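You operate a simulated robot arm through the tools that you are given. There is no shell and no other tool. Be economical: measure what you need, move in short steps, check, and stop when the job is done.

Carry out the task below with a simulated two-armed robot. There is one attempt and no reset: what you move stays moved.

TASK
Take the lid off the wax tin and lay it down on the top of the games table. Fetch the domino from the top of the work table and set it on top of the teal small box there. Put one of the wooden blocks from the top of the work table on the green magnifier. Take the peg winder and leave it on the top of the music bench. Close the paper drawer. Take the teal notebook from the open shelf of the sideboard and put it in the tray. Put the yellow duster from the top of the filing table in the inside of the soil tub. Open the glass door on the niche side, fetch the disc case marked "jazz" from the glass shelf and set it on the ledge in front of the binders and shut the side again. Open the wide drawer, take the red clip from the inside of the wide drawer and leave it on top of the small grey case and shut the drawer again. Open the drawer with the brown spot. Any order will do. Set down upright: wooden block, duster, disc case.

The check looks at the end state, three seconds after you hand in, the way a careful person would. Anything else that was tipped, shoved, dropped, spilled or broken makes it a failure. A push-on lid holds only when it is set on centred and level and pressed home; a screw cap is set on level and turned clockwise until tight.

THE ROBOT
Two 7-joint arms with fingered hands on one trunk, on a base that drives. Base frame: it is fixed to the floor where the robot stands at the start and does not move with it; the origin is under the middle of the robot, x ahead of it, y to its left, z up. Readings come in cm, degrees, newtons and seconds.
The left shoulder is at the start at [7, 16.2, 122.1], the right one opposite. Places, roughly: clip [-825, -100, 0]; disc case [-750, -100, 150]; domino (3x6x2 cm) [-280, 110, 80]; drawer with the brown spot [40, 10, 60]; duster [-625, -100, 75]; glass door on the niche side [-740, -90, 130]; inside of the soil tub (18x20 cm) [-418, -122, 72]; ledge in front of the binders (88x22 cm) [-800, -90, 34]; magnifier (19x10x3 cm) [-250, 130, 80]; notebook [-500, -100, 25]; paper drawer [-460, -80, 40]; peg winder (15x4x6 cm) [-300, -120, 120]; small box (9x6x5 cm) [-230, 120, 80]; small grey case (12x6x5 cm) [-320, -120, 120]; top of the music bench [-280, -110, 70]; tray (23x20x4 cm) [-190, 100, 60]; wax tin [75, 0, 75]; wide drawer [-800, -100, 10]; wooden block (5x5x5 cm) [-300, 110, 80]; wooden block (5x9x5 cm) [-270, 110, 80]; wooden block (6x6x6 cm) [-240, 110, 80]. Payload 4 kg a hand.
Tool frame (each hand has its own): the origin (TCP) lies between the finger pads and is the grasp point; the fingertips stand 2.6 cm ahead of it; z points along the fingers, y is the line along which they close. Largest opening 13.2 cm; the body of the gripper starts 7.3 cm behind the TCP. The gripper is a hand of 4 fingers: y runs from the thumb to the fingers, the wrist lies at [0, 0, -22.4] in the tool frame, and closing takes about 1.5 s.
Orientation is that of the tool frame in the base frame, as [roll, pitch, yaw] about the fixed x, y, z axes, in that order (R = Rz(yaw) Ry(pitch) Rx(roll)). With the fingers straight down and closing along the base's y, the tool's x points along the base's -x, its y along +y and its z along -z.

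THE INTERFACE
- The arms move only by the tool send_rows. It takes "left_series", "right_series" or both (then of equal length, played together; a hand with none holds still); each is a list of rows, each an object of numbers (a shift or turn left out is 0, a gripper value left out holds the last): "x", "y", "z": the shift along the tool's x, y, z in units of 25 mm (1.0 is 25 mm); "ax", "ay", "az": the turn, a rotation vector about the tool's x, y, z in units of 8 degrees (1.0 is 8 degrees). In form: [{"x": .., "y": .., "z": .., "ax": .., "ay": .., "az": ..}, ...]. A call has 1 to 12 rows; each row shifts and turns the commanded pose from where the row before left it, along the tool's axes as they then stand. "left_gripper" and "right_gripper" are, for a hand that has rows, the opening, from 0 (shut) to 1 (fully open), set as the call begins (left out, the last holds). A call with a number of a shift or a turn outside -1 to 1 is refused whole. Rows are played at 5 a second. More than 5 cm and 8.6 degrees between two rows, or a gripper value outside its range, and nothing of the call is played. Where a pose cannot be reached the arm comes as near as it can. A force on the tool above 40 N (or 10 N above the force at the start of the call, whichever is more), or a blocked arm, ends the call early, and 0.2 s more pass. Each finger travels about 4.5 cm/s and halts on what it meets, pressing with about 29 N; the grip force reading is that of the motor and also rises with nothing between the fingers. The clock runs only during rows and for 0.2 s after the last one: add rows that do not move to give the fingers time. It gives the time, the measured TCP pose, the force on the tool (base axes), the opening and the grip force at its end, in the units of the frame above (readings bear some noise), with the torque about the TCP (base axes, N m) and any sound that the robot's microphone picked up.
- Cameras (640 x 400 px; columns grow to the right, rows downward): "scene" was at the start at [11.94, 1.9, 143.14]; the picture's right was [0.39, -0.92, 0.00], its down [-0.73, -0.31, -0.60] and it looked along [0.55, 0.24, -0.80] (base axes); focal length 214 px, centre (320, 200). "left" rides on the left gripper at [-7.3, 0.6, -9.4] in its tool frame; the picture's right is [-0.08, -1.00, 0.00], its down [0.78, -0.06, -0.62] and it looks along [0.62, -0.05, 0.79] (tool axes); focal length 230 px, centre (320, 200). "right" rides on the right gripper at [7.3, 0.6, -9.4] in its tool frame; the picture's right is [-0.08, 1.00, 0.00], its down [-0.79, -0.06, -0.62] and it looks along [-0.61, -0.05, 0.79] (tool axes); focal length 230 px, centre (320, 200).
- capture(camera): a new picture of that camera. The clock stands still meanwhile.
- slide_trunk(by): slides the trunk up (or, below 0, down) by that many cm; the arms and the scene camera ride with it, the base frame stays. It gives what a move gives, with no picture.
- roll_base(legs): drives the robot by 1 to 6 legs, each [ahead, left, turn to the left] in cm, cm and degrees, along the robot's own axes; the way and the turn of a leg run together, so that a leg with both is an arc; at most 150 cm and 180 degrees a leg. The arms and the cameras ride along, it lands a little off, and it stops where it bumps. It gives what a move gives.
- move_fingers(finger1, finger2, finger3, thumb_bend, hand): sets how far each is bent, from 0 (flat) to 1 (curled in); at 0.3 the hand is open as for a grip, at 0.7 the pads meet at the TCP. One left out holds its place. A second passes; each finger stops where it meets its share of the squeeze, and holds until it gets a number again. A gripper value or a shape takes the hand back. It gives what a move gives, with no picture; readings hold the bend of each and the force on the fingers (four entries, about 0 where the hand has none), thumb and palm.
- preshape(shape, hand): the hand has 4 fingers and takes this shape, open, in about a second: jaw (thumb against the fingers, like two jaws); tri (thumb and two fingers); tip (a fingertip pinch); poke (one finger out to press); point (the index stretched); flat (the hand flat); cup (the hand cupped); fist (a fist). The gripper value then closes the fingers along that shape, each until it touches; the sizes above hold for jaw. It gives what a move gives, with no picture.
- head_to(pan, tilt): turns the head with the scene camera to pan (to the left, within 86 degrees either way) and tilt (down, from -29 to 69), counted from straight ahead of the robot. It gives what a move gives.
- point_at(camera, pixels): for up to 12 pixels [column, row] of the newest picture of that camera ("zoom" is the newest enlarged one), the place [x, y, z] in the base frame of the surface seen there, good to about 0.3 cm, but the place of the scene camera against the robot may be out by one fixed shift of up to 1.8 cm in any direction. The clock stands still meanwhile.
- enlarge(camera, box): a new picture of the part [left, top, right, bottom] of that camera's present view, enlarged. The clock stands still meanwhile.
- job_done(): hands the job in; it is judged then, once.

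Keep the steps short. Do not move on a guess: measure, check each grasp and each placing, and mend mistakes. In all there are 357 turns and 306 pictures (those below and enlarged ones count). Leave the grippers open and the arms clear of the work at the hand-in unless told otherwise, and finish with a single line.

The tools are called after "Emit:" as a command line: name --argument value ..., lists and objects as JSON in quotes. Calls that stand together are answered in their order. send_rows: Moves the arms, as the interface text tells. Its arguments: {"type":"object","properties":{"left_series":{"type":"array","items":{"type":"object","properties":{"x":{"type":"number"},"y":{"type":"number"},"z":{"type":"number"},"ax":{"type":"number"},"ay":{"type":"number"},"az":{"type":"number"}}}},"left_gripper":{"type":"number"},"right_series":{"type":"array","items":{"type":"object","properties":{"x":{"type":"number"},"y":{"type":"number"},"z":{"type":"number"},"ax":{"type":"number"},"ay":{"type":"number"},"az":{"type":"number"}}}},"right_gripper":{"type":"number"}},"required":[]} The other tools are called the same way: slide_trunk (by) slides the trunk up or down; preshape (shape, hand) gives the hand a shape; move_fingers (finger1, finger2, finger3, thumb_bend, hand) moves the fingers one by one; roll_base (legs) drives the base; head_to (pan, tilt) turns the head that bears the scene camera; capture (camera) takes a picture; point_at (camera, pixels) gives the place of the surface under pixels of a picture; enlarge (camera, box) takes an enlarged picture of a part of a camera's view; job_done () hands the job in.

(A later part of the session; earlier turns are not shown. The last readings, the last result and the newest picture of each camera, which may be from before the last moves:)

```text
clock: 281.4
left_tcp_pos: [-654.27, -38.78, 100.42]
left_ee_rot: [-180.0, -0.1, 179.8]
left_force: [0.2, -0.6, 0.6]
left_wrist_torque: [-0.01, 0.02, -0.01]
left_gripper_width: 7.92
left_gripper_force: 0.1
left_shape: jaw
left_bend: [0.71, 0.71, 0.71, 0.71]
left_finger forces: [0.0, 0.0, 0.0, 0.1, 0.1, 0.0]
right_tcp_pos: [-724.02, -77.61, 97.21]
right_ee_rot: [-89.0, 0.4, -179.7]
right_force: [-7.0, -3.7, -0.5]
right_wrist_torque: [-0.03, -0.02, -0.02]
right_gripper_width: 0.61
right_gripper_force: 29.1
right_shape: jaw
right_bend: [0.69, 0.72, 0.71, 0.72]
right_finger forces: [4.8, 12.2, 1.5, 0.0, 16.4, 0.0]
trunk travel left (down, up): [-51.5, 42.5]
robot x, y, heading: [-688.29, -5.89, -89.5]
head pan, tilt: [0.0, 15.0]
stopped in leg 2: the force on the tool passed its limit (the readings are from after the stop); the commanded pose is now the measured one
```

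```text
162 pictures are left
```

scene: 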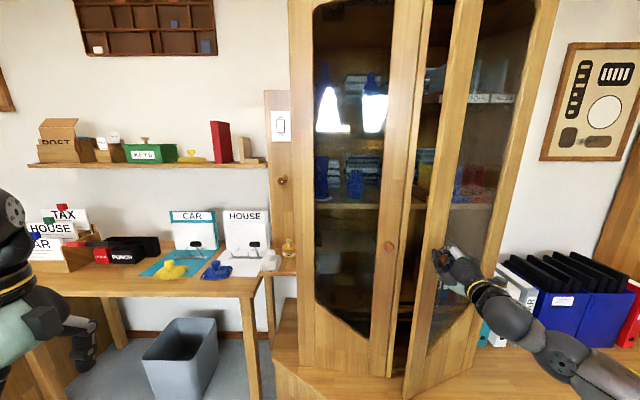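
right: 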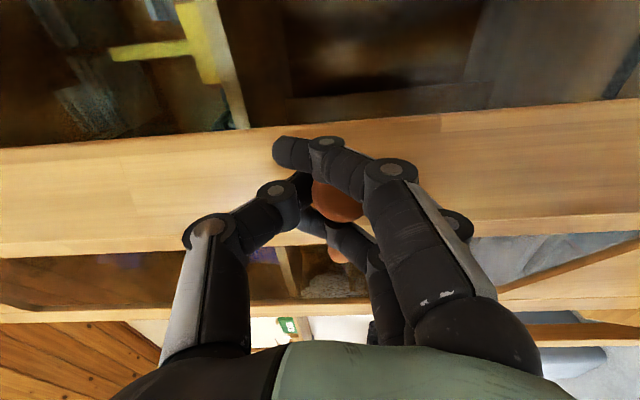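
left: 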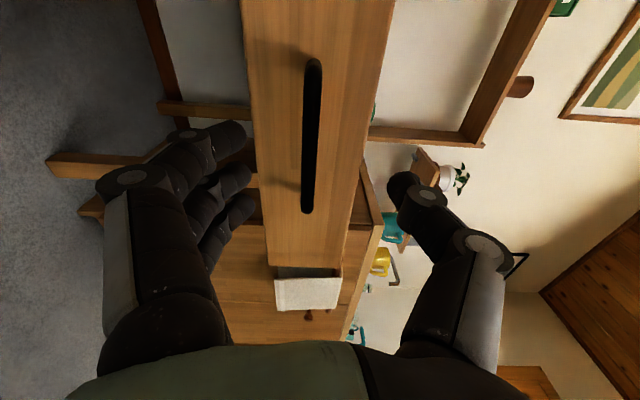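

The door is 20° open. I continue along the arc in two short legs to about 40°.

Emit:
roll_base --legs '[[-5.3, -2.3, 0], [-5, -3.5, 0]]'

Emit:
capture --camera "scene"

```text
clock: 282.8
left_tcp_pos: [-657.56, -32.73, 100.29]
left_ee_rot: [-179.9, -0.1, 179.7]
left_force: [0.6, 0.4, 0.1]
left_wrist_torque: [0.0, -0.03, 0.0]
left_gripper_width: 7.88
left_gripper_force: 0.0
left_shape: jaw
left_bend: [0.71, 0.71, 0.71, 0.71]
left_finger forces: [0.1, 0.0, 0.0, 0.1, 0.0, 0.0]
right_tcp_pos: [-727.87, -71.35, 97.48]
right_ee_rot: [-88.8, 0.6, 179.6]
right_force: [-6.8, -6.3, -7.2]
right_wrist_torque: [0.02, -0.15, 0.17]
right_gripper_width: 0.5
right_gripper_force: 29.4
right_shape: jaw
right_bend: [0.69, 0.72, 0.71, 0.72]
right_finger forces: [19.3, 14.6, 0.0, 0.0, 14.5, 0.1]
trunk travel left (down, up): [-51.5, 42.5]
robot x, y, heading: [-691.53, 0.37, -89.7]
head pan, tilt: [0.0, 15.0]
stopped in leg 2: the force on the tool passed its limit (the readings are from after the stop); the commanded pose is now the measured one
```

```text
161 pictures are left
```

scene: 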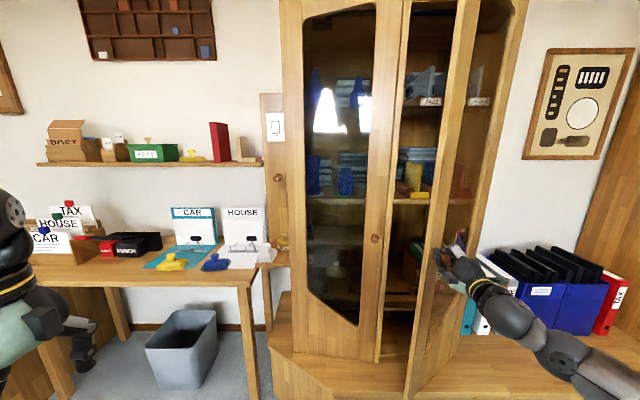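

About 33° open. I release the knob, back the hand off, and will push the door from its inner side.

Emit:
send_rows --right_series '[{}, {}, {}, {}, {}, {"z": -0.5}, {"z": -1}, {"z": -1}, {"z": -1}, {}]' --right_gripper 0.5

Emit:
capture --camera "right"

Emit:
capture --camera "scene"

```text
clock: 285.0
left_tcp_pos: [-657.47, -32.81, 100.31]
left_ee_rot: [-179.9, -0.2, 180.0]
left_force: [-0.8, 0.4, -0.8]
left_wrist_torque: [0.0, -0.04, 0.01]
left_gripper_width: 7.91
left_gripper_force: 0.1
left_shape: jaw
left_bend: [0.71, 0.71, 0.71, 0.71]
left_finger forces: [0.0, 0.0, 0.1, 0.0, 0.1, 0.1]
right_tcp_pos: [-727.35, -62.65, 97.54]
right_ee_rot: [-88.4, 0.7, 179.9]
right_force: [0.1, -0.6, -0.5]
right_wrist_torque: [0.02, 0.01, 0.02]
right_gripper_width: 6.57
right_gripper_force: 0.0
right_shape: jaw
right_bend: [0.73, 0.73, 0.73, 0.7]
right_finger forces: [0.0, 0.0, 0.0, 0.0, 0.0, 0.1]
trunk travel left (down, up): [-51.5, 42.5]
robot x, y, heading: [-691.35, 0.41, -89.7]
head pan, tilt: [0.0, 15.0]
```

```text
160 pictures are left
```

right: 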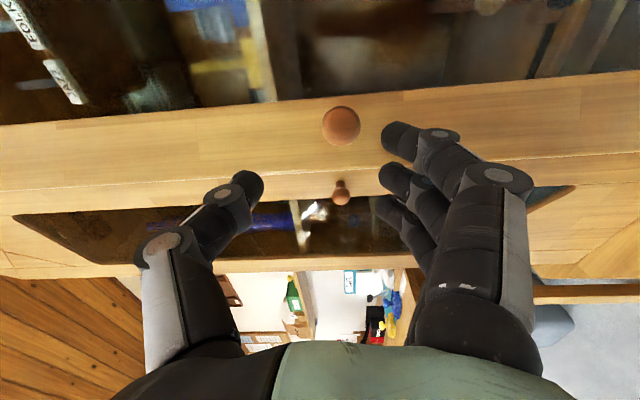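

```text
159 pictures are left
```

scene: 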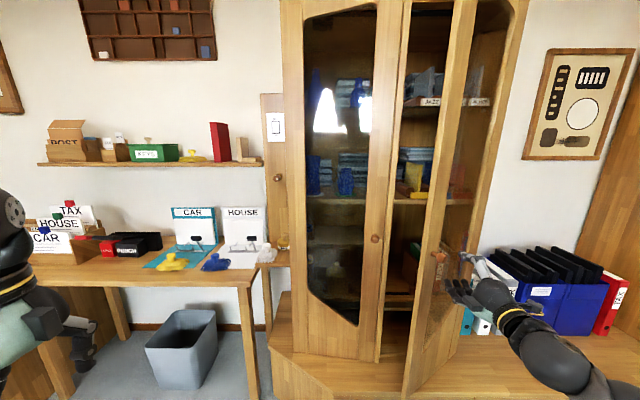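

I measure the door's free edge.

Emit:
point_at --camera "scene" --pixels '[[433, 240], [428, 265], [445, 200], [460, 100], [441, 250], [470, 240], [380, 240], [430, 101], [455, 240]]'

```text
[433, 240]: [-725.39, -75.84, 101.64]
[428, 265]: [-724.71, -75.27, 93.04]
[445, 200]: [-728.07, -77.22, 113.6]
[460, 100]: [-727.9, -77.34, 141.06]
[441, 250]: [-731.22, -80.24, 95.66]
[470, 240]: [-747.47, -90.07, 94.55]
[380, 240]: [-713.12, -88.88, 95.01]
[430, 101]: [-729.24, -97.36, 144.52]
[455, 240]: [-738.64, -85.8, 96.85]
```

Door edge at about (-724.5,-75.5). I close the hand, move 10 cm left, then 15 cm forward beside the edge.

Emit:
send_rows --right_series '[{"x": -0.85}, {"x": -0.85}, {"x": -0.85}, {"x": -0.85}, {"x": -0.85}, {}, {}]' --right_gripper 0

Emit:
send_rows --right_series '[{"z": 1}, {"z": 1}, {"z": 1}, {"z": 1}, {"z": 1}, {"z": 1}, {}]'

Emit:
capture --camera "scene"

```text
clock: 286.6
left_tcp_pos: [-657.4, -32.65, 100.35]
left_ee_rot: [-179.8, -0.2, 179.9]
left_force: [-0.2, -0.1, 0.1]
left_wrist_torque: [0.02, -0.03, -0.02]
left_gripper_width: 7.86
left_gripper_force: 0.0
left_shape: jaw
left_bend: [0.71, 0.71, 0.71, 0.71]
left_finger forces: [0.1, 0.1, 0.0, 0.0, 0.0, 0.0]
right_tcp_pos: [-716.95, -62.65, 97.6]
right_ee_rot: [-88.4, 0.6, 179.9]
right_force: [0.0, 0.3, 0.7]
right_wrist_torque: [0.02, 0.0, 0.0]
right_gripper_width: 0.01
right_gripper_force: 29.0
right_shape: jaw
right_bend: [0.69, 0.59, 0.68, 0.66]
right_finger forces: [0.0, 0.0, 0.1, 0.0, 0.0, 0.0]
trunk travel left (down, up): [-51.5, 42.5]
robot x, y, heading: [-691.56, 0.25, -89.4]
head pan, tilt: [0.0, 15.0]
```

```text
clock: 288.2
left_tcp_pos: [-657.46, -32.65, 100.41]
left_ee_rot: [-179.9, -0.1, 179.7]
left_force: [0.2, -0.2, 0.3]
left_wrist_torque: [0.01, 0.01, 0.04]
left_gripper_width: 7.92
left_gripper_force: 0.0
left_shape: jaw
left_bend: [0.71, 0.71, 0.71, 0.71]
left_finger forces: [0.1, 0.0, 0.0, 0.0, 0.0, 0.0]
right_tcp_pos: [-716.84, -77.58, 98.25]
right_ee_rot: [-88.5, 0.7, 179.9]
right_force: [0.3, -0.2, -0.3]
right_wrist_torque: [-0.02, 0.02, -0.07]
right_gripper_width: 0.01
right_gripper_force: 28.3
right_shape: jaw
right_bend: [0.69, 0.58, 0.68, 0.67]
right_finger forces: [0.0, 0.0, 0.1, 0.0, 0.0, 0.1]
trunk travel left (down, up): [-51.5, 42.5]
robot x, y, heading: [-691.52, 0.05, -89.1]
head pan, tilt: [0.0, 15.0]
```

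```text
158 pictures are left
```

scene: 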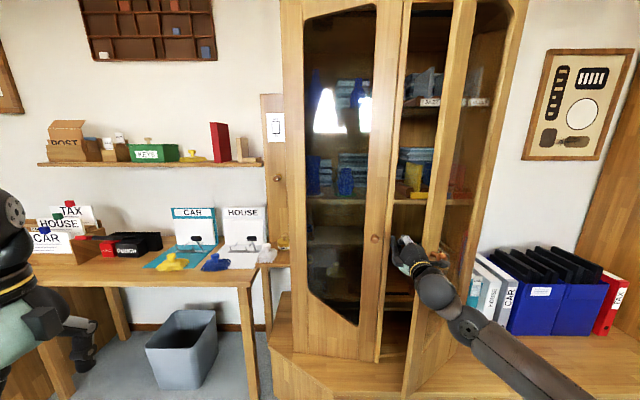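

The fingers are beside the inner face. I drive 14 cm right to swing the door.

Emit:
roll_base --legs '[[0, -14, 0]]'

Emit:
capture --camera "scene"

```text
clock: 289.1
left_tcp_pos: [-661.52, -32.37, 100.45]
left_ee_rot: [-179.7, -0.1, -179.9]
left_force: [-1.1, -0.1, 0.9]
left_wrist_torque: [-0.03, -0.03, 0.0]
left_gripper_width: 7.94
left_gripper_force: 0.1
left_shape: jaw
left_bend: [0.71, 0.71, 0.71, 0.71]
left_finger forces: [0.0, 0.1, 0.0, 0.0, 0.0, 0.1]
right_tcp_pos: [-719.12, -77.08, 98.21]
right_ee_rot: [-88.2, 0.7, -177.9]
right_force: [11.7, 8.2, -0.3]
right_wrist_torque: [0.15, -0.33, -0.52]
right_gripper_width: 0.0
right_gripper_force: 28.7
right_shape: jaw
right_bend: [0.69, 0.58, 0.68, 0.67]
right_finger forces: [11.4, 0.0, 0.0, 0.0, 0.1, 0.0]
trunk travel left (down, up): [-51.5, 42.5]
robot x, y, heading: [-695.71, 0.14, -89.5]
head pan, tilt: [0.0, 15.0]
stopped in leg 1: the force on the tool passed its limit (the readings are from after the stop); the commanded pose is now the measured one
```

```text
157 pictures are left
```

scene: 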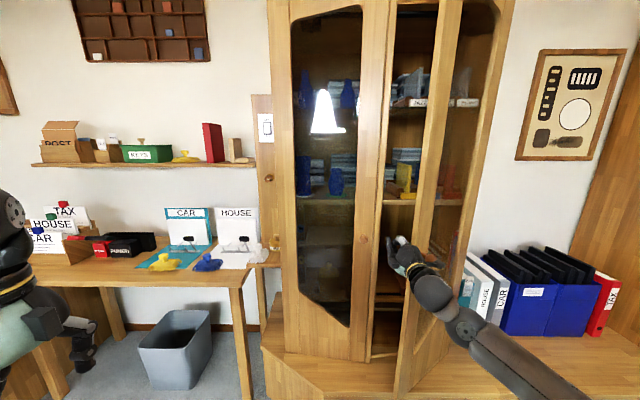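

Contact force stopped the base. I push more gently with the arm instead.

Emit:
send_rows --right_series '[{"x": 0.3}, {"x": 0.3}, {"x": 0.3}, {"x": 0.3}, {"x": 0.3}, {"x": 0.3}, {"x": 0.3}, {"x": 0.3}, {"x": 0.3}, {"x": 0.3}]'

Emit:
capture --camera "scene"

```text
clock: 289.7
left_tcp_pos: [-661.2, -32.37, 100.24]
left_ee_rot: [-180.0, -0.2, -179.7]
left_force: [-0.3, -0.5, -0.5]
left_wrist_torque: [0.05, -0.01, -0.02]
left_gripper_width: 7.9
left_gripper_force: 0.2
left_shape: jaw
left_bend: [0.71, 0.71, 0.71, 0.71]
left_finger forces: [0.0, 0.0, 0.1, 0.0, 0.0, 0.0]
right_tcp_pos: [-719.29, -77.08, 98.31]
right_ee_rot: [-88.2, 0.7, -176.7]
right_force: [15.1, 8.4, 3.7]
right_wrist_torque: [0.38, -0.32, -0.74]
right_gripper_width: 0.0
right_gripper_force: 29.1
right_shape: jaw
right_bend: [0.69, 0.58, 0.68, 0.67]
right_finger forces: [15.1, 0.0, 0.0, 0.0, 0.0, 0.1]
trunk travel left (down, up): [-51.5, 42.5]
robot x, y, heading: [-695.9, 0.2, -89.3]
head pan, tilt: [0.0, 15.0]
stopped in row 2 (right hand): the force on the tool passed its limit (the readings are from after the stop); the commanded pose is now the measured one
```

```text
156 pictures are left
```

scene: 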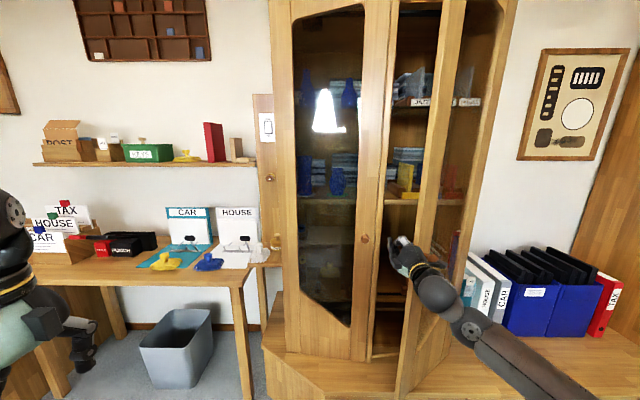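

The force points straight out of the door's edge, so I'm pushing its edge. I ease back left 3 cm, go 5.5 cm deeper, then push again.

Emit:
send_rows --right_series '[{"x": -0.6}, {"x": -0.6}, {"z": 0.8}, {"z": 0.8}, {"z": 0.6}, {}]'

Emit:
send_rows --right_series '[{"x": 0.4}, {"x": 0.4}, {"x": 0.4}, {"x": 0.4}, {"x": 0.4}, {"x": 0.4}, {"x": 0.4}, {"x": 0.4}]'

Emit:
capture --camera "scene"

```text
clock: 291.1
left_tcp_pos: [-661.11, -32.4, 100.39]
left_ee_rot: [-179.8, -0.3, -179.7]
left_force: [-0.3, 0.0, -0.6]
left_wrist_torque: [0.0, 0.03, 0.0]
left_gripper_width: 7.9
left_gripper_force: 0.0
left_shape: jaw
left_bend: [0.71, 0.71, 0.71, 0.71]
left_finger forces: [0.0, 0.0, 0.0, 0.0, 0.0, 0.0]
right_tcp_pos: [-716.2, -82.67, 98.29]
right_ee_rot: [-88.2, 0.6, -177.1]
right_force: [10.1, 6.5, -0.7]
right_wrist_torque: [-0.03, -0.21, -1.45]
right_gripper_width: 0.0
right_gripper_force: 29.1
right_shape: jaw
right_bend: [0.69, 0.58, 0.68, 0.67]
right_finger forces: [0.1, 0.1, 0.0, 0.1, 0.0, 0.0]
trunk travel left (down, up): [-51.5, 42.5]
robot x, y, heading: [-695.49, 0.21, -89.1]
head pan, tilt: [0.0, 15.0]
```

```text
clock: 291.6
left_tcp_pos: [-661.09, -32.17, 100.38]
left_ee_rot: [-179.9, -0.2, -179.7]
left_force: [-0.4, -0.2, 0.7]
left_wrist_torque: [0.01, -0.03, 0.0]
left_gripper_width: 7.9
left_gripper_force: 0.1
left_shape: jaw
left_bend: [0.71, 0.71, 0.71, 0.71]
left_finger forces: [0.0, 0.0, 0.0, 0.0, 0.0, 0.0]
right_tcp_pos: [-715.93, -82.25, 98.51]
right_ee_rot: [-88.2, 0.7, -175.9]
right_force: [13.2, 8.4, 7.2]
right_wrist_torque: [0.76, 0.43, -2.1]
right_gripper_width: 0.0
right_gripper_force: 29.2
right_shape: jaw
right_bend: [0.69, 0.58, 0.68, 0.67]
right_finger forces: [0.0, 0.1, 0.1, 0.1, 0.1, 0.0]
trunk travel left (down, up): [-51.5, 42.5]
robot x, y, heading: [-695.43, 0.14, -89.0]
head pan, tilt: [0.0, 15.0]
stopped in row 2 (right hand): the force on the tool passed its limit (the readings are from after the stop); the commanded pose is now the measured one
```

```text
155 pictures are left
```

scene: 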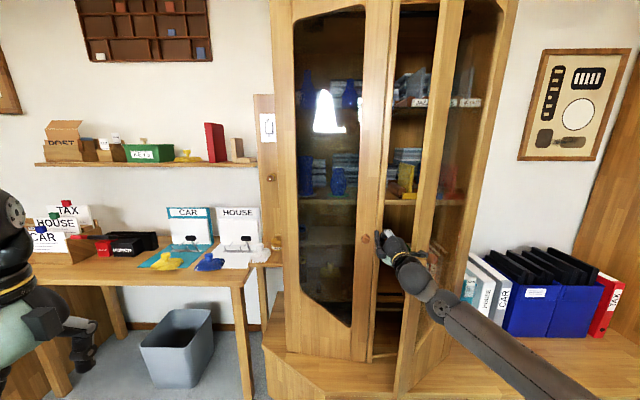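

The camera bracket on the hand's right side hits the door edge. The left hand's right side is free, so it shall push. I retreat the right hand straight back.

Emit:
send_rows --right_series '[{"x": -0.5}, {"z": -0.8}, {"z": -1}, {"z": -1}, {"z": -1}, {"z": -1}, {"z": -1}, {"z": -1}, {}]'

Emit:
send_rows --left_series '[{"y": -0.9}, {"y": -0.9}, {"y": -0.9}, {"y": -0.9}, {"y": -0.9}, {"y": -0.9}, {"ax": 0.94}, {"ax": 0.94}, {"ax": 0.94}, {"ax": 0.94}, {"ax": 0.94}, {"ax": 0.94}]'

Emit:
send_rows --left_series '[{"ax": 0.94}, {"ax": 0.94}, {"ax": 0.94}, {"ax": 0.94}, {"ax": 0.94}, {"ax": 0.94}]' --left_gripper 0

```text
clock: 293.6
left_tcp_pos: [-661.18, -32.43, 100.44]
left_ee_rot: [-179.8, -0.2, -179.7]
left_force: [0.8, 0.2, -0.1]
left_wrist_torque: [-0.03, -0.01, -0.01]
left_gripper_width: 7.91
left_gripper_force: 0.0
left_shape: jaw
left_bend: [0.71, 0.71, 0.71, 0.71]
left_finger forces: [0.0, 0.0, 0.0, 0.0, 0.0, 0.1]
right_tcp_pos: [-716.14, -65.38, 97.36]
right_ee_rot: [-88.6, 0.7, -176.4]
right_force: [-0.5, 0.2, -0.2]
right_wrist_torque: [0.01, -0.03, -0.03]
right_gripper_width: 0.0
right_gripper_force: 28.7
right_shape: jaw
right_bend: [0.69, 0.58, 0.68, 0.67]
right_finger forces: [0.0, 0.1, 0.1, 0.0, 0.1, 0.1]
trunk travel left (down, up): [-51.5, 42.5]
robot x, y, heading: [-695.39, -0.15, -89.1]
head pan, tilt: [0.0, 15.0]
```

```text
clock: 296.2
left_tcp_pos: [-660.93, -45.88, 100.38]
left_ee_rot: [-134.5, -0.3, -179.6]
left_force: [1.1, 0.5, -0.2]
left_wrist_torque: [0.01, 0.01, 0.0]
left_gripper_width: 7.88
left_gripper_force: 0.1
left_shape: jaw
left_bend: [0.71, 0.71, 0.71, 0.71]
left_finger forces: [0.1, 0.1, 0.0, 0.0, 0.1, 0.1]
right_tcp_pos: [-716.17, -65.39, 97.44]
right_ee_rot: [-88.5, 0.6, -176.5]
right_force: [-1.1, -0.6, -0.5]
right_wrist_torque: [-0.02, 0.0, 0.03]
right_gripper_width: 0.0
right_gripper_force: 29.5
right_shape: jaw
right_bend: [0.69, 0.58, 0.68, 0.67]
right_finger forces: [0.1, 0.0, 0.0, 0.0, 0.1, 0.0]
trunk travel left (down, up): [-51.5, 42.5]
robot x, y, heading: [-695.87, 0.58, -88.8]
head pan, tilt: [0.0, 15.0]
```

```text
clock: 297.6
left_tcp_pos: [-656.13, -51.12, 105.67]
left_ee_rot: [-97.6, -0.7, -177.7]
left_force: [0.1, 0.2, 0.3]
left_wrist_torque: [0.03, -0.04, -0.02]
left_gripper_width: 0.0
left_gripper_force: 28.7
left_shape: jaw
left_bend: [0.68, 0.58, 0.68, 0.66]
left_finger forces: [0.1, 0.1, 0.0, 0.1, 0.0, 0.1]
left hand out of reach, approached as far as the arm can: row 1, 2, 3, 4, 5, 6
right_tcp_pos: [-716.34, -65.24, 97.47]
right_ee_rot: [-88.5, 0.6, -176.4]
right_force: [-0.5, 0.0, -0.2]
right_wrist_torque: [0.02, -0.02, 0.01]
right_gripper_width: 0.01
right_gripper_force: 28.8
right_shape: jaw
right_bend: [0.69, 0.58, 0.68, 0.67]
right_finger forces: [0.0, 0.0, 0.0, 0.0, 0.0, 0.0]
trunk travel left (down, up): [-51.5, 42.5]
robot x, y, heading: [-695.51, -0.32, -89.2]
head pan, tilt: [0.0, 15.0]
```

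Left hand points ahead. I back off 12 cm, drive 61 cm right so the left hand faces the gap.

Emit:
roll_base --legs '[[-12, 0, 0], [0, -61, 0]]'

Emit:
head_to --pan 10 --tilt 25

Emit:
capture --camera "scene"

Emit:
capture --camera "left"

```text
clock: 301.9
left_tcp_pos: [-717.4, -40.38, 105.54]
left_ee_rot: [-97.6, -0.7, -177.3]
left_force: [0.2, 0.2, 0.6]
left_wrist_torque: [-0.01, 0.02, 0.03]
left_gripper_width: 0.01
left_gripper_force: 28.7
left_shape: jaw
left_bend: [0.68, 0.57, 0.68, 0.67]
left_finger forces: [0.0, 0.1, 0.0, 0.1, 0.0, 0.1]
right_tcp_pos: [-777.5, -55.03, 97.46]
right_ee_rot: [-88.6, 0.7, -176.0]
right_force: [0.2, -0.1, -0.2]
right_wrist_torque: [0.0, -0.04, 0.03]
right_gripper_width: 0.0
right_gripper_force: 29.1
right_shape: jaw
right_bend: [0.69, 0.58, 0.68, 0.67]
right_finger forces: [0.0, 0.0, 0.0, 0.0, 0.0, 0.1]
trunk travel left (down, up): [-51.5, 42.5]
robot x, y, heading: [-757.75, 10.54, -88.6]
head pan, tilt: [0.0, 15.0]
```

```text
clock: 302.6
left_tcp_pos: [-717.28, -40.29, 105.68]
left_ee_rot: [-97.5, -1.0, -177.2]
left_force: [-0.1, -1.1, -0.2]
left_wrist_torque: [-0.04, -0.01, 0.01]
left_gripper_width: 0.01
left_gripper_force: 29.0
left_shape: jaw
left_bend: [0.68, 0.57, 0.68, 0.67]
left_finger forces: [0.0, 0.0, 0.0, 0.1, 0.0, 0.1]
right_tcp_pos: [-777.48, -55.07, 97.5]
right_ee_rot: [-88.6, 0.7, -176.0]
right_force: [-0.1, 0.7, -0.5]
right_wrist_torque: [0.02, 0.0, 0.0]
right_gripper_width: 0.0
right_gripper_force: 29.0
right_shape: jaw
right_bend: [0.69, 0.58, 0.68, 0.67]
right_finger forces: [0.0, 0.1, 0.1, 0.0, 0.0, 0.1]
trunk travel left (down, up): [-51.5, 42.5]
robot x, y, heading: [-757.22, 10.58, -88.7]
head pan, tilt: [10.0, 25.0]
```

```text
154 pictures are left
```

scene: 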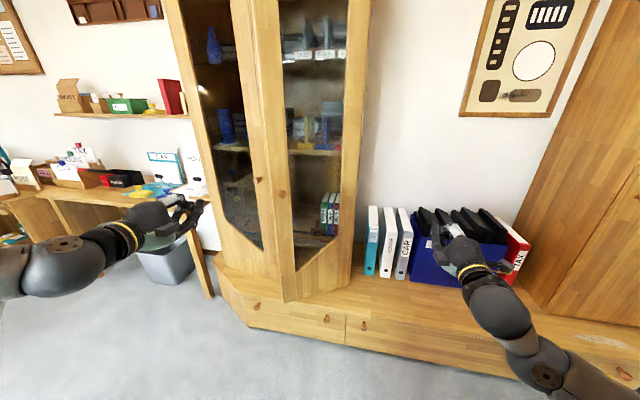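

```text
153 pictures are left
```

left: 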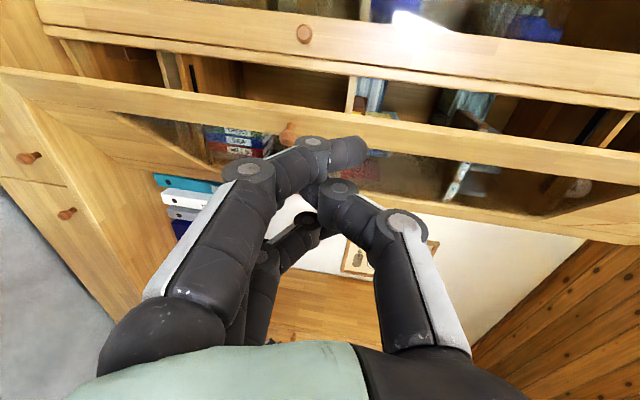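

The gap is visible between the boards. I yaw the left hand 30° to the right so the fingertips can hook behind the door, then drive ahead.

Emit:
send_rows --left_series '[{"ay": 0.94}, {"ay": 0.94}, {"ay": 0.94}, {"ay": 0.94}, {}]'

Emit:
roll_base --legs '[[30, 0, 0]]'

Emit:
capture --camera "left"

Emit:
capture --camera "scene"

```text
clock: 303.8
left_tcp_pos: [-717.29, -40.39, 105.62]
left_ee_rot: [-96.1, -4.6, 152.7]
left_force: [0.7, 0.2, -0.5]
left_wrist_torque: [0.02, -0.01, 0.01]
left_gripper_width: 0.0
left_gripper_force: 29.0
left_shape: jaw
left_bend: [0.68, 0.57, 0.68, 0.67]
left_finger forces: [0.0, 0.0, 0.0, 0.1, 0.0, 0.0]
right_tcp_pos: [-777.54, -55.03, 97.41]
right_ee_rot: [-88.6, 0.6, -176.0]
right_force: [0.1, -0.2, -0.5]
right_wrist_torque: [0.01, 0.03, 0.0]
right_gripper_width: 0.02
right_gripper_force: 29.2
right_shape: jaw
right_bend: [0.69, 0.58, 0.68, 0.67]
right_finger forces: [0.0, 0.0, 0.0, 0.0, 0.0, 0.0]
trunk travel left (down, up): [-51.5, 42.5]
robot x, y, heading: [-757.39, 10.59, -88.7]
head pan, tilt: [10.0, 25.0]
```

```text
clock: 305.9
left_tcp_pos: [-716.33, -70.13, 105.62]
left_ee_rot: [-96.1, -4.5, 153.1]
left_force: [-0.6, 0.0, 0.4]
left_wrist_torque: [0.04, 0.0, 0.0]
left_gripper_width: 0.0
left_gripper_force: 28.4
left_shape: jaw
left_bend: [0.68, 0.57, 0.68, 0.67]
left_finger forces: [0.1, 0.1, 0.0, 0.0, 0.1, 0.0]
right_tcp_pos: [-776.56, -85.06, 97.47]
right_ee_rot: [-88.6, 0.7, -175.7]
right_force: [-0.2, 0.0, -0.2]
right_wrist_torque: [-0.01, 0.0, -0.02]
right_gripper_width: 0.0
right_gripper_force: 28.8
right_shape: jaw
right_bend: [0.69, 0.58, 0.68, 0.67]
right_finger forces: [0.0, 0.0, 0.0, 0.0, 0.1, 0.0]
trunk travel left (down, up): [-51.5, 42.5]
robot x, y, heading: [-756.5, -18.92, -88.6]
head pan, tilt: [10.0, 25.0]
```

```text
152 pictures are left
```

left: 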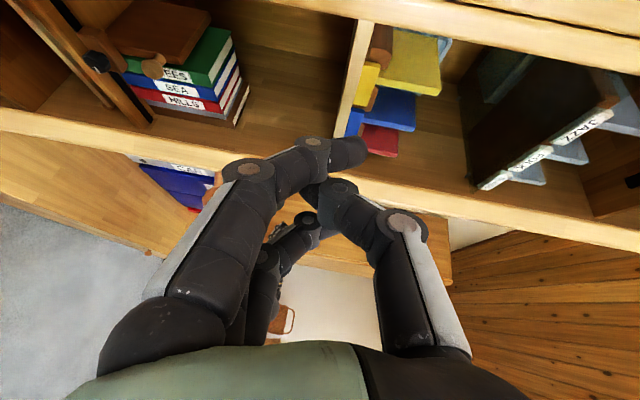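

```text
151 pictures are left
```

scene: 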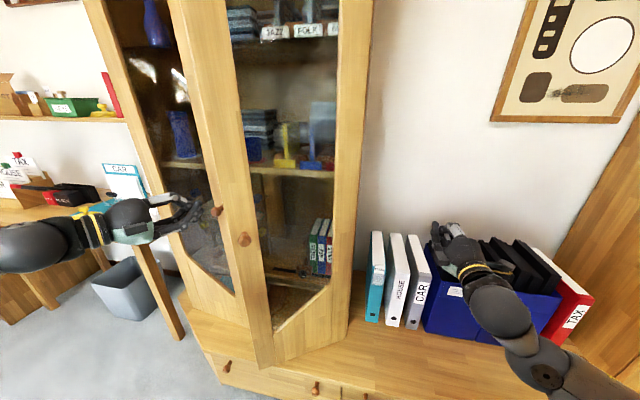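

The left view shows the shelf with JAZZ. I drive 11 ahead and 3 right to bring the fingers behind the door edge.

Emit:
roll_base --legs '[[7, 0, 0], [4, -3, 0]]'

Emit:
capture --camera "left"

Emit:
enlarge --camera "scene" --box '[60, 100, 360, 300]'

```text
clock: 307.4
left_tcp_pos: [-719.06, -81.07, 105.44]
left_ee_rot: [-96.2, -4.6, 153.1]
left_force: [0.0, -0.4, 0.0]
left_wrist_torque: [-0.02, 0.0, 0.01]
left_gripper_width: 0.0
left_gripper_force: 28.9
left_shape: jaw
left_bend: [0.68, 0.57, 0.68, 0.67]
left_finger forces: [0.0, 0.0, 0.0, 0.0, 0.0, 0.0]
right_tcp_pos: [-779.14, -96.08, 97.32]
right_ee_rot: [-88.6, 0.8, -175.6]
right_force: [-0.1, -1.2, -0.3]
right_wrist_torque: [0.0, 0.01, -0.01]
right_gripper_width: 0.01
right_gripper_force: 29.2
right_shape: jaw
right_bend: [0.69, 0.58, 0.68, 0.67]
right_finger forces: [0.1, 0.0, 0.0, 0.1, 0.0, 0.0]
trunk travel left (down, up): [-51.5, 42.5]
robot x, y, heading: [-759.3, -30.0, -88.2]
head pan, tilt: [10.0, 25.0]
```

```text
150 pictures are left
```

left: 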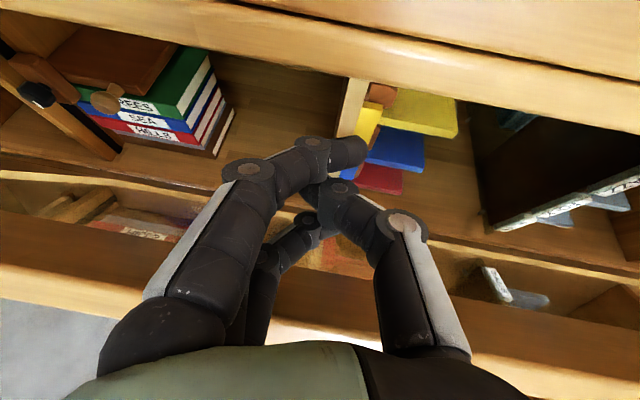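

```text
2.00 times, centred on (210, 200) of scene
```

zoom: 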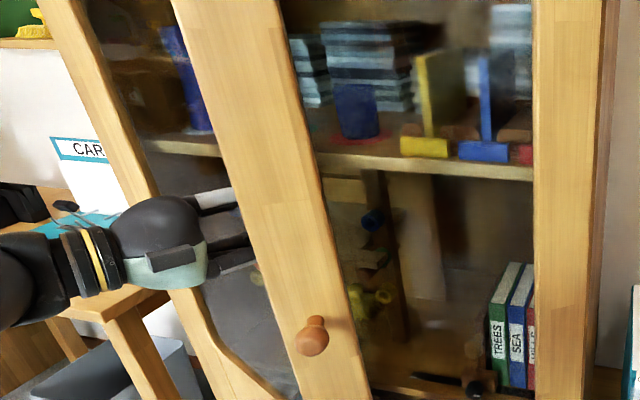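

The fingers are behind the door frame. I drive back and right to swing it open.

Emit:
roll_base --legs '[[-4, -5, 0], [-4, -6, 0]]'

Emit:
capture --camera "scene"

```text
clock: 309.0
left_tcp_pos: [-730.29, -73.26, 105.67]
left_ee_rot: [-96.1, -4.5, 153.3]
left_force: [-0.8, -0.4, 0.2]
left_wrist_torque: [0.05, -0.03, 0.01]
left_gripper_width: 0.01
left_gripper_force: 29.0
left_shape: jaw
left_bend: [0.68, 0.57, 0.68, 0.67]
left_finger forces: [0.0, 0.1, 0.0, 0.0, 0.0, 0.0]
right_tcp_pos: [-790.39, -88.39, 97.37]
right_ee_rot: [-88.5, 0.7, -175.6]
right_force: [0.7, -0.5, 0.3]
right_wrist_torque: [0.01, 0.03, 0.03]
right_gripper_width: 0.0
right_gripper_force: 28.8
right_shape: jaw
right_bend: [0.69, 0.58, 0.68, 0.67]
right_finger forces: [0.1, 0.1, 0.0, 0.1, 0.0, 0.0]
trunk travel left (down, up): [-51.5, 42.5]
robot x, y, heading: [-770.42, -22.81, -88.5]
head pan, tilt: [10.0, 25.0]
```

```text
148 pictures are left
```

scene: 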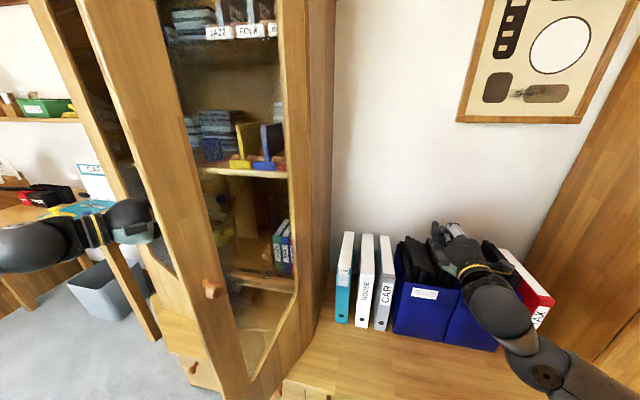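

The door is swinging open. I go on: two more legs right.

Emit:
roll_base --legs '[[-2, -8, 0], [0, -8, 0]]'

Emit:
head_to --pan 25 --tilt 15

Emit:
capture --camera "scene"

```text
clock: 310.7
left_tcp_pos: [-746.42, -71.78, 105.54]
left_ee_rot: [-96.1, -4.5, 153.0]
left_force: [-0.7, -0.5, 0.0]
left_wrist_torque: [0.01, -0.02, 0.02]
left_gripper_width: 0.0
left_gripper_force: 29.2
left_shape: jaw
left_bend: [0.68, 0.57, 0.69, 0.67]
left_finger forces: [0.0, 0.1, 0.0, 0.1, 0.0, 0.1]
right_tcp_pos: [-806.48, -86.82, 97.38]
right_ee_rot: [-88.6, 0.8, -175.7]
right_force: [-0.1, -0.6, -0.9]
right_wrist_torque: [-0.01, -0.02, 0.02]
right_gripper_width: 0.04
right_gripper_force: 29.2
right_shape: jaw
right_bend: [0.69, 0.58, 0.68, 0.67]
right_finger forces: [0.1, 0.1, 0.0, 0.1, 0.1, 0.1]
trunk travel left (down, up): [-51.5, 42.5]
robot x, y, heading: [-786.01, -20.81, -88.4]
head pan, tilt: [10.0, 25.0]
```

```text
clock: 311.5
left_tcp_pos: [-746.32, -71.83, 105.49]
left_ee_rot: [-96.0, -4.4, 153.0]
left_force: [0.9, 0.2, -0.2]
left_wrist_torque: [-0.01, 0.0, -0.04]
left_gripper_width: 0.0
left_gripper_force: 29.2
left_shape: jaw
left_bend: [0.68, 0.57, 0.69, 0.67]
left_finger forces: [0.1, 0.1, 0.0, 0.0, 0.0, 0.0]
right_tcp_pos: [-806.41, -86.72, 97.41]
right_ee_rot: [-88.6, 0.6, -175.7]
right_force: [-0.3, 0.3, -0.2]
right_wrist_torque: [0.03, -0.02, -0.04]
right_gripper_width: 0.0
right_gripper_force: 28.8
right_shape: jaw
right_bend: [0.69, 0.58, 0.68, 0.67]
right_finger forces: [0.0, 0.1, 0.1, 0.1, 0.0, 0.0]
trunk travel left (down, up): [-51.5, 42.5]
robot x, y, heading: [-786.5, -20.91, -88.2]
head pan, tilt: [25.0, 15.0]
```

```text
147 pictures are left
```

scene: 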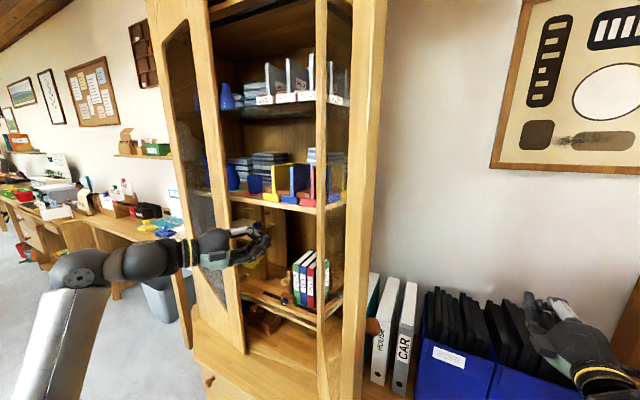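

The door is wide open. I enlarge the upper shelf.

Emit:
enlarge --camera "scene" --box '[210, 30, 370, 130]'

Emit:
point_at --camera "zoom" --pixels '[[215, 280], [300, 270], [380, 265], [320, 130], [240, 150], [300, 180], [220, 240], [215, 300], [420, 200], [170, 200], [340, 330], [300, 20]]'

```text
4.00 times, centred on (290, 80) of scene
```

zoom: 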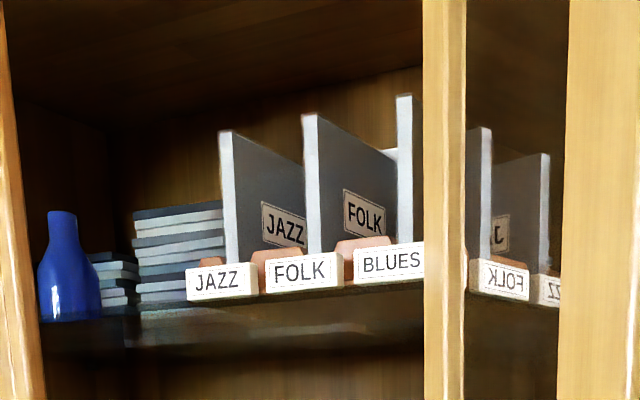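

```text
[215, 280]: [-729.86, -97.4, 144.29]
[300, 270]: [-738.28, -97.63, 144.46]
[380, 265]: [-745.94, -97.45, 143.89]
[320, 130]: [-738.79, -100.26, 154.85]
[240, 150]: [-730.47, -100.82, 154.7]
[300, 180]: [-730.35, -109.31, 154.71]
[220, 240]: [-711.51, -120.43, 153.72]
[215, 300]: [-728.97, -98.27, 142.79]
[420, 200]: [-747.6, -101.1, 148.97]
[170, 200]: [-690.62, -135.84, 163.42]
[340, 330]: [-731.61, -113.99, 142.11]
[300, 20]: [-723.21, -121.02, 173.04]
```

JAZZ is a thin upright case at x≈-730.4, front y≈-100.5, standing in a slot, z ≈143–157. I drive 16 cm left, 14 back, raise the trunk 42, and then roll the left hand to close sideways.

Emit:
roll_base --legs '[[0, 14, 0], [-14, 2, 0]]'

Emit:
slide_trunk --by 40

Emit:
send_rows --left_series '[{"ay": -0.94}, {"ay": -0.94}, {"ay": -0.94}, {"ay": -0.7}, {"az": 0.94}, {"az": 0.94}, {"az": 0.94}, {"az": 0.94}, {"az": 0.94}, {"az": 0.94}]' --left_gripper 0.4

Emit:
send_rows --left_series '[{"az": 0.94}, {"az": 0.94}, {"az": 0.94}, {"az": 0.94}, {"az": 0.94}, {"az": 0.94}]'

Emit:
capture --camera "left"

```text
clock: 313.8
left_tcp_pos: [-730.98, -57.39, 105.53]
left_ee_rot: [-96.1, -4.5, 153.1]
left_force: [-0.5, -0.1, -0.2]
left_wrist_torque: [0.01, 0.04, 0.03]
left_gripper_width: 0.01
left_gripper_force: 28.8
left_shape: jaw
left_bend: [0.68, 0.57, 0.69, 0.67]
left_finger forces: [0.0, 0.0, 0.0, 0.1, 0.0, 0.1]
right_tcp_pos: [-790.97, -72.14, 97.5]
right_ee_rot: [-88.5, 0.6, -175.8]
right_force: [0.9, 0.6, 0.2]
right_wrist_torque: [0.0, 0.0, -0.03]
right_gripper_width: 0.0
right_gripper_force: 28.9
right_shape: jaw
right_bend: [0.69, 0.58, 0.68, 0.67]
right_finger forces: [0.1, 0.0, 0.0, 0.0, 0.1, 0.1]
trunk travel left (down, up): [-51.5, 42.5]
robot x, y, heading: [-770.87, -6.52, -88.6]
head pan, tilt: [25.0, 15.0]
```

```text
clock: 317.6
left_tcp_pos: [-730.83, -57.5, 145.56]
left_ee_rot: [-96.2, -4.5, 152.9]
left_force: [-0.7, -0.4, 0.9]
left_wrist_torque: [0.05, 0.0, 0.03]
left_gripper_width: 0.0
left_gripper_force: 29.1
left_shape: jaw
left_bend: [0.68, 0.57, 0.69, 0.67]
left_finger forces: [0.0, 0.1, 0.1, 0.0, 0.1, 0.0]
right_tcp_pos: [-791.04, -72.36, 137.47]
right_ee_rot: [-88.5, 0.7, -175.8]
right_force: [-0.2, -0.4, -0.1]
right_wrist_torque: [0.0, 0.0, 0.03]
right_gripper_width: 0.0
right_gripper_force: 29.4
right_shape: jaw
right_bend: [0.69, 0.58, 0.68, 0.67]
right_finger forces: [0.0, 0.0, 0.1, 0.0, 0.0, 0.0]
trunk travel left (down, up): [-91.5, 2.5]
robot x, y, heading: [-770.53, -6.98, -88.4]
head pan, tilt: [25.0, 15.0]
```

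```text
clock: 319.8
left_tcp_pos: [-731.05, -57.44, 145.45]
left_ee_rot: [-100.4, 43.6, 173.5]
left_force: [-0.5, -0.5, -0.4]
left_wrist_torque: [0.01, -0.01, -0.01]
left_gripper_width: 5.24
left_gripper_force: 0.0
left_shape: jaw
left_bend: [0.73, 0.73, 0.73, 0.7]
left_finger forces: [0.0, 0.0, 0.1, 0.0, 0.0, 0.1]
right_tcp_pos: [-791.13, -72.34, 137.35]
right_ee_rot: [-88.6, 0.8, -175.8]
right_force: [-0.2, -0.2, 0.7]
right_wrist_torque: [0.01, 0.0, 0.01]
right_gripper_width: 0.0
right_gripper_force: 28.9
right_shape: jaw
right_bend: [0.69, 0.58, 0.68, 0.67]
right_finger forces: [0.0, 0.1, 0.1, 0.1, 0.1, 0.0]
trunk travel left (down, up): [-91.5, 2.5]
robot x, y, heading: [-771.03, -6.49, -88.0]
head pan, tilt: [25.0, 15.0]
```

```text
clock: 321.2
left_tcp_pos: [-730.9, -57.41, 145.67]
left_ee_rot: [-174.6, 82.4, 96.2]
left_force: [0.3, -0.2, 0.5]
left_wrist_torque: [0.01, -0.01, 0.01]
left_gripper_width: 5.26
left_gripper_force: 0.1
left_shape: jaw
left_bend: [0.73, 0.73, 0.73, 0.7]
left_finger forces: [0.0, 0.0, 0.1, 0.1, 0.0, 0.0]
right_tcp_pos: [-790.96, -72.27, 137.51]
right_ee_rot: [-88.6, 0.7, -175.8]
right_force: [0.5, -1.1, 0.8]
right_wrist_torque: [-0.02, -0.02, 0.0]
right_gripper_width: 0.0
right_gripper_force: 28.9
right_shape: jaw
right_bend: [0.69, 0.58, 0.68, 0.67]
right_finger forces: [0.0, 0.1, 0.1, 0.1, 0.0, 0.0]
trunk travel left (down, up): [-91.5, 2.5]
robot x, y, heading: [-770.79, -6.32, -88.5]
head pan, tilt: [25.0, 15.0]
```

```text
145 pictures are left
```

left: 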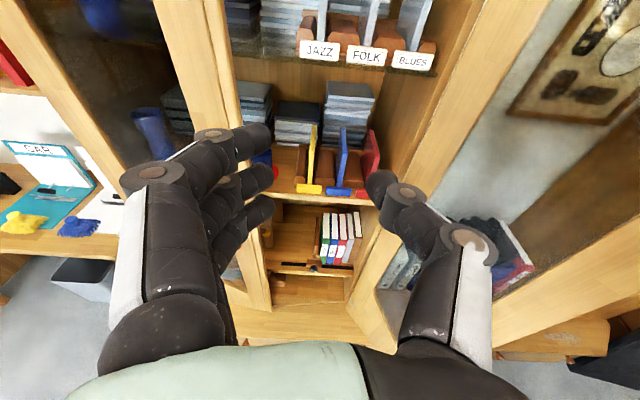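

The hand points forward closing sideways. I raise it 7 cm and measure the JAZZ case with the left camera.

Emit:
send_rows --left_series '[{"x": -0.9}, {"x": -0.9}, {"x": -0.9}, {}]'

Emit:
capture --camera "left"

```text
clock: 322.2
left_tcp_pos: [-730.64, -58.31, 152.13]
left_ee_rot: [-173.2, 82.4, 97.7]
left_force: [0.8, 0.1, -0.7]
left_wrist_torque: [-0.02, -0.04, -0.02]
left_gripper_width: 5.26
left_gripper_force: 0.0
left_shape: jaw
left_bend: [0.73, 0.73, 0.73, 0.7]
left_finger forces: [0.1, 0.0, 0.0, 0.0, 0.0, 0.0]
right_tcp_pos: [-790.96, -72.29, 137.52]
right_ee_rot: [-88.6, 0.7, -175.9]
right_force: [0.4, -0.7, -0.2]
right_wrist_torque: [0.01, 0.03, -0.02]
right_gripper_width: 0.01
right_gripper_force: 28.6
right_shape: jaw
right_bend: [0.69, 0.58, 0.68, 0.67]
right_finger forces: [0.0, 0.1, 0.1, 0.1, 0.1, 0.0]
trunk travel left (down, up): [-91.5, 2.5]
robot x, y, heading: [-771.04, -6.59, -88.4]
head pan, tilt: [25.0, 15.0]
```

```text
144 pictures are left
```

left: 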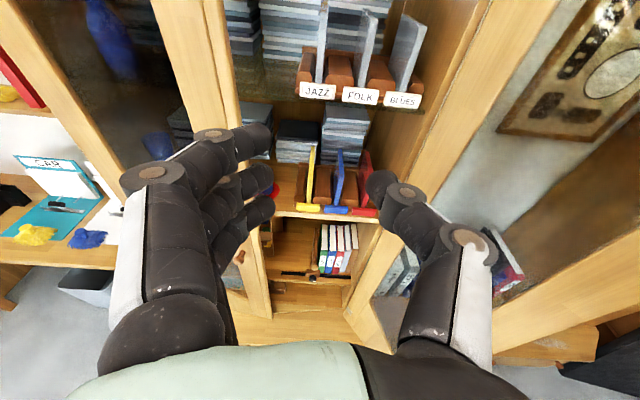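

Emit:
enlarge --camera "left" --box '[270, 0, 430, 110]'

Emit:
point_at --camera "zoom" --pixels '[[203, 20], [203, 120], [203, 220], [203, 310], [192, 350], [230, 60], [350, 160], [365, 80], [160, 280], [260, 300], [100, 250], [170, 150]]'

```text
3.64 times, centred on (350, 55) of left
```

zoom: 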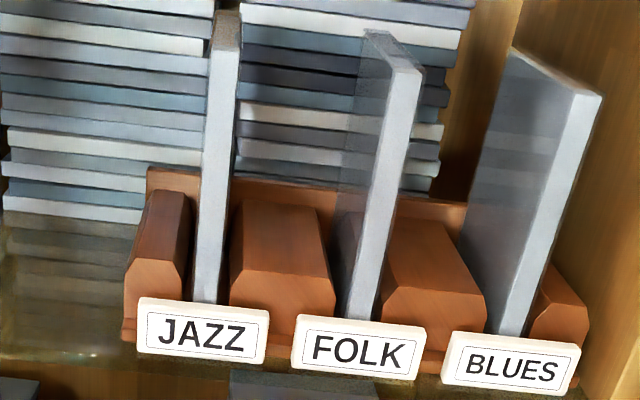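

```text
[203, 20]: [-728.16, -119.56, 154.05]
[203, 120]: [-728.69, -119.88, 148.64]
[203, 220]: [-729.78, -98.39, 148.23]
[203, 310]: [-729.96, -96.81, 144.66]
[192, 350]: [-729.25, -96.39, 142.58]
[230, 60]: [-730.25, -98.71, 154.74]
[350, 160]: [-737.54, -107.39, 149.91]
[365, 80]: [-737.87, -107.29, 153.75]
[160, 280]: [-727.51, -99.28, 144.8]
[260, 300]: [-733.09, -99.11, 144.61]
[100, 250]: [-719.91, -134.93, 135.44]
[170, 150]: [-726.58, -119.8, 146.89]
```

JAZZ front edge is at (-730.2, -98.5), z 143–156. I drive 19 cm ahead (robot stays clear of the door edge), then extend the arm stepwise.

Emit:
roll_base --legs '[[19, 0, 0]]'

Emit:
send_rows --left_series '[{"z": 1, "x": -0.13}, {"z": 1, "x": -0.13}, {"z": 1, "x": -0.13}, {"z": 1, "x": -0.13}, {"z": 1, "x": -0.13}, {}]'

Emit:
capture --camera "left"

Emit:
capture --camera "scene"

```text
clock: 323.7
left_tcp_pos: [-730.53, -76.64, 152.39]
left_ee_rot: [-173.2, 82.5, 97.2]
left_force: [-0.4, -0.2, 0.3]
left_wrist_torque: [-0.02, 0.0, 0.04]
left_gripper_width: 5.24
left_gripper_force: 0.2
left_shape: jaw
left_bend: [0.73, 0.73, 0.73, 0.7]
left_finger forces: [0.1, 0.0, 0.0, 0.0, 0.0, 0.1]
right_tcp_pos: [-790.88, -90.22, 137.73]
right_ee_rot: [-88.5, 0.6, -176.1]
right_force: [-0.4, 1.8, -0.6]
right_wrist_torque: [-0.02, 0.02, 0.01]
right_gripper_width: 0.0
right_gripper_force: 28.9
right_shape: jaw
right_bend: [0.69, 0.58, 0.68, 0.67]
right_finger forces: [0.1, 0.0, 0.0, 0.0, 0.0, 0.0]
trunk travel left (down, up): [-91.5, 2.5]
robot x, y, heading: [-770.48, -25.52, -88.9]
head pan, tilt: [25.0, 15.0]
```

```text
clock: 325.1
left_tcp_pos: [-730.1, -89.71, 152.33]
left_ee_rot: [-173.2, 82.6, 97.3]
left_force: [-0.1, -0.6, 0.9]
left_wrist_torque: [0.0, 0.0, -0.01]
left_gripper_width: 5.26
left_gripper_force: 0.1
left_shape: jaw
left_bend: [0.73, 0.73, 0.73, 0.7]
left_finger forces: [0.1, 0.0, 0.1, 0.0, 0.0, 0.0]
right_tcp_pos: [-790.95, -90.65, 137.49]
right_ee_rot: [-88.6, 0.7, -176.1]
right_force: [-0.2, -0.2, 0.3]
right_wrist_torque: [-0.03, -0.03, -0.01]
right_gripper_width: 0.0
right_gripper_force: 29.0
right_shape: jaw
right_bend: [0.69, 0.58, 0.68, 0.67]
right_finger forces: [0.0, 0.1, 0.1, 0.0, 0.0, 0.1]
trunk travel left (down, up): [-91.5, 2.5]
robot x, y, heading: [-770.17, -25.11, -88.5]
head pan, tilt: [25.0, 15.0]
```

```text
142 pictures are left
```

left: 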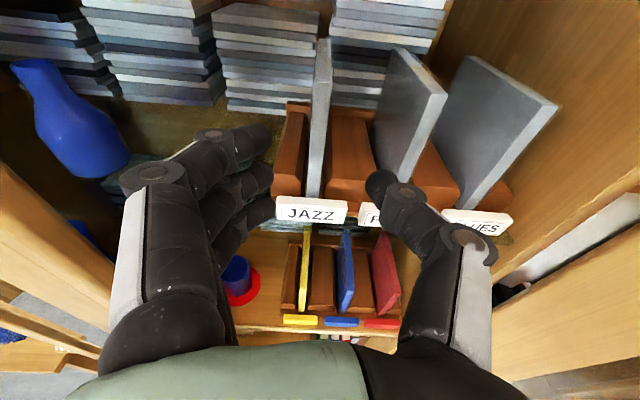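

```text
141 pictures are left
```

scene: 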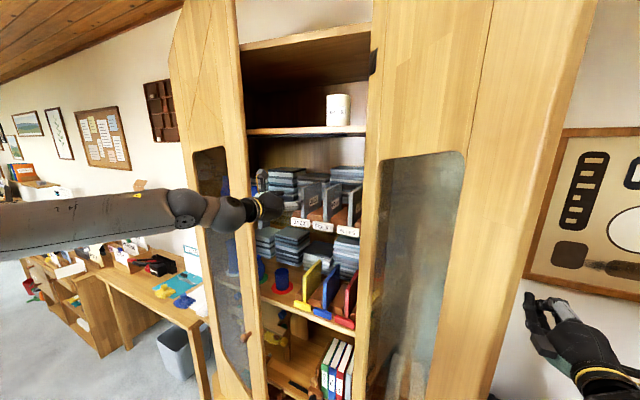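

The case is centred between fingers and thumb. I raise 1 cm and advance 11.5 cm.

Emit:
send_rows --left_series '[{"x": -0.4}, {"z": 0.8, "x": -0.1}, {"z": 0.8, "x": -0.1}, {"z": 0.8, "x": -0.1}, {"z": 0.8, "x": -0.1}, {"z": 0.8, "x": -0.1}, {"z": 0.6, "x": -0.1}, {}]'

Emit:
capture --camera "left"

```text
clock: 326.9
left_tcp_pos: [-730.24, -101.36, 153.3]
left_ee_rot: [-173.4, 82.3, 97.1]
left_force: [0.0, -0.7, 0.3]
left_wrist_torque: [-0.01, -0.01, 0.0]
left_gripper_width: 5.26
left_gripper_force: 0.1
left_shape: jaw
left_bend: [0.73, 0.73, 0.73, 0.7]
left_finger forces: [0.1, 0.0, 0.0, 0.0, 0.1, 0.0]
right_tcp_pos: [-790.97, -90.57, 137.44]
right_ee_rot: [-88.6, 0.6, -176.0]
right_force: [1.2, -0.1, 0.5]
right_wrist_torque: [0.01, 0.0, 0.02]
right_gripper_width: 0.0
right_gripper_force: 28.4
right_shape: jaw
right_bend: [0.69, 0.58, 0.68, 0.67]
right_finger forces: [0.1, 0.0, 0.1, 0.0, 0.0, 0.0]
trunk travel left (down, up): [-91.5, 2.5]
robot x, y, heading: [-770.71, -25.0, -88.9]
head pan, tilt: [25.0, 15.0]
```

```text
140 pictures are left
```

left: 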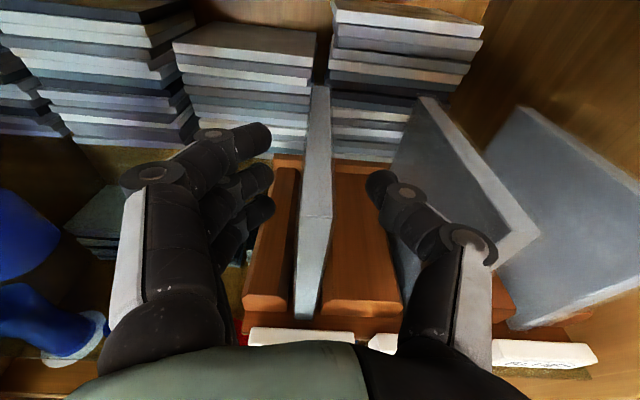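

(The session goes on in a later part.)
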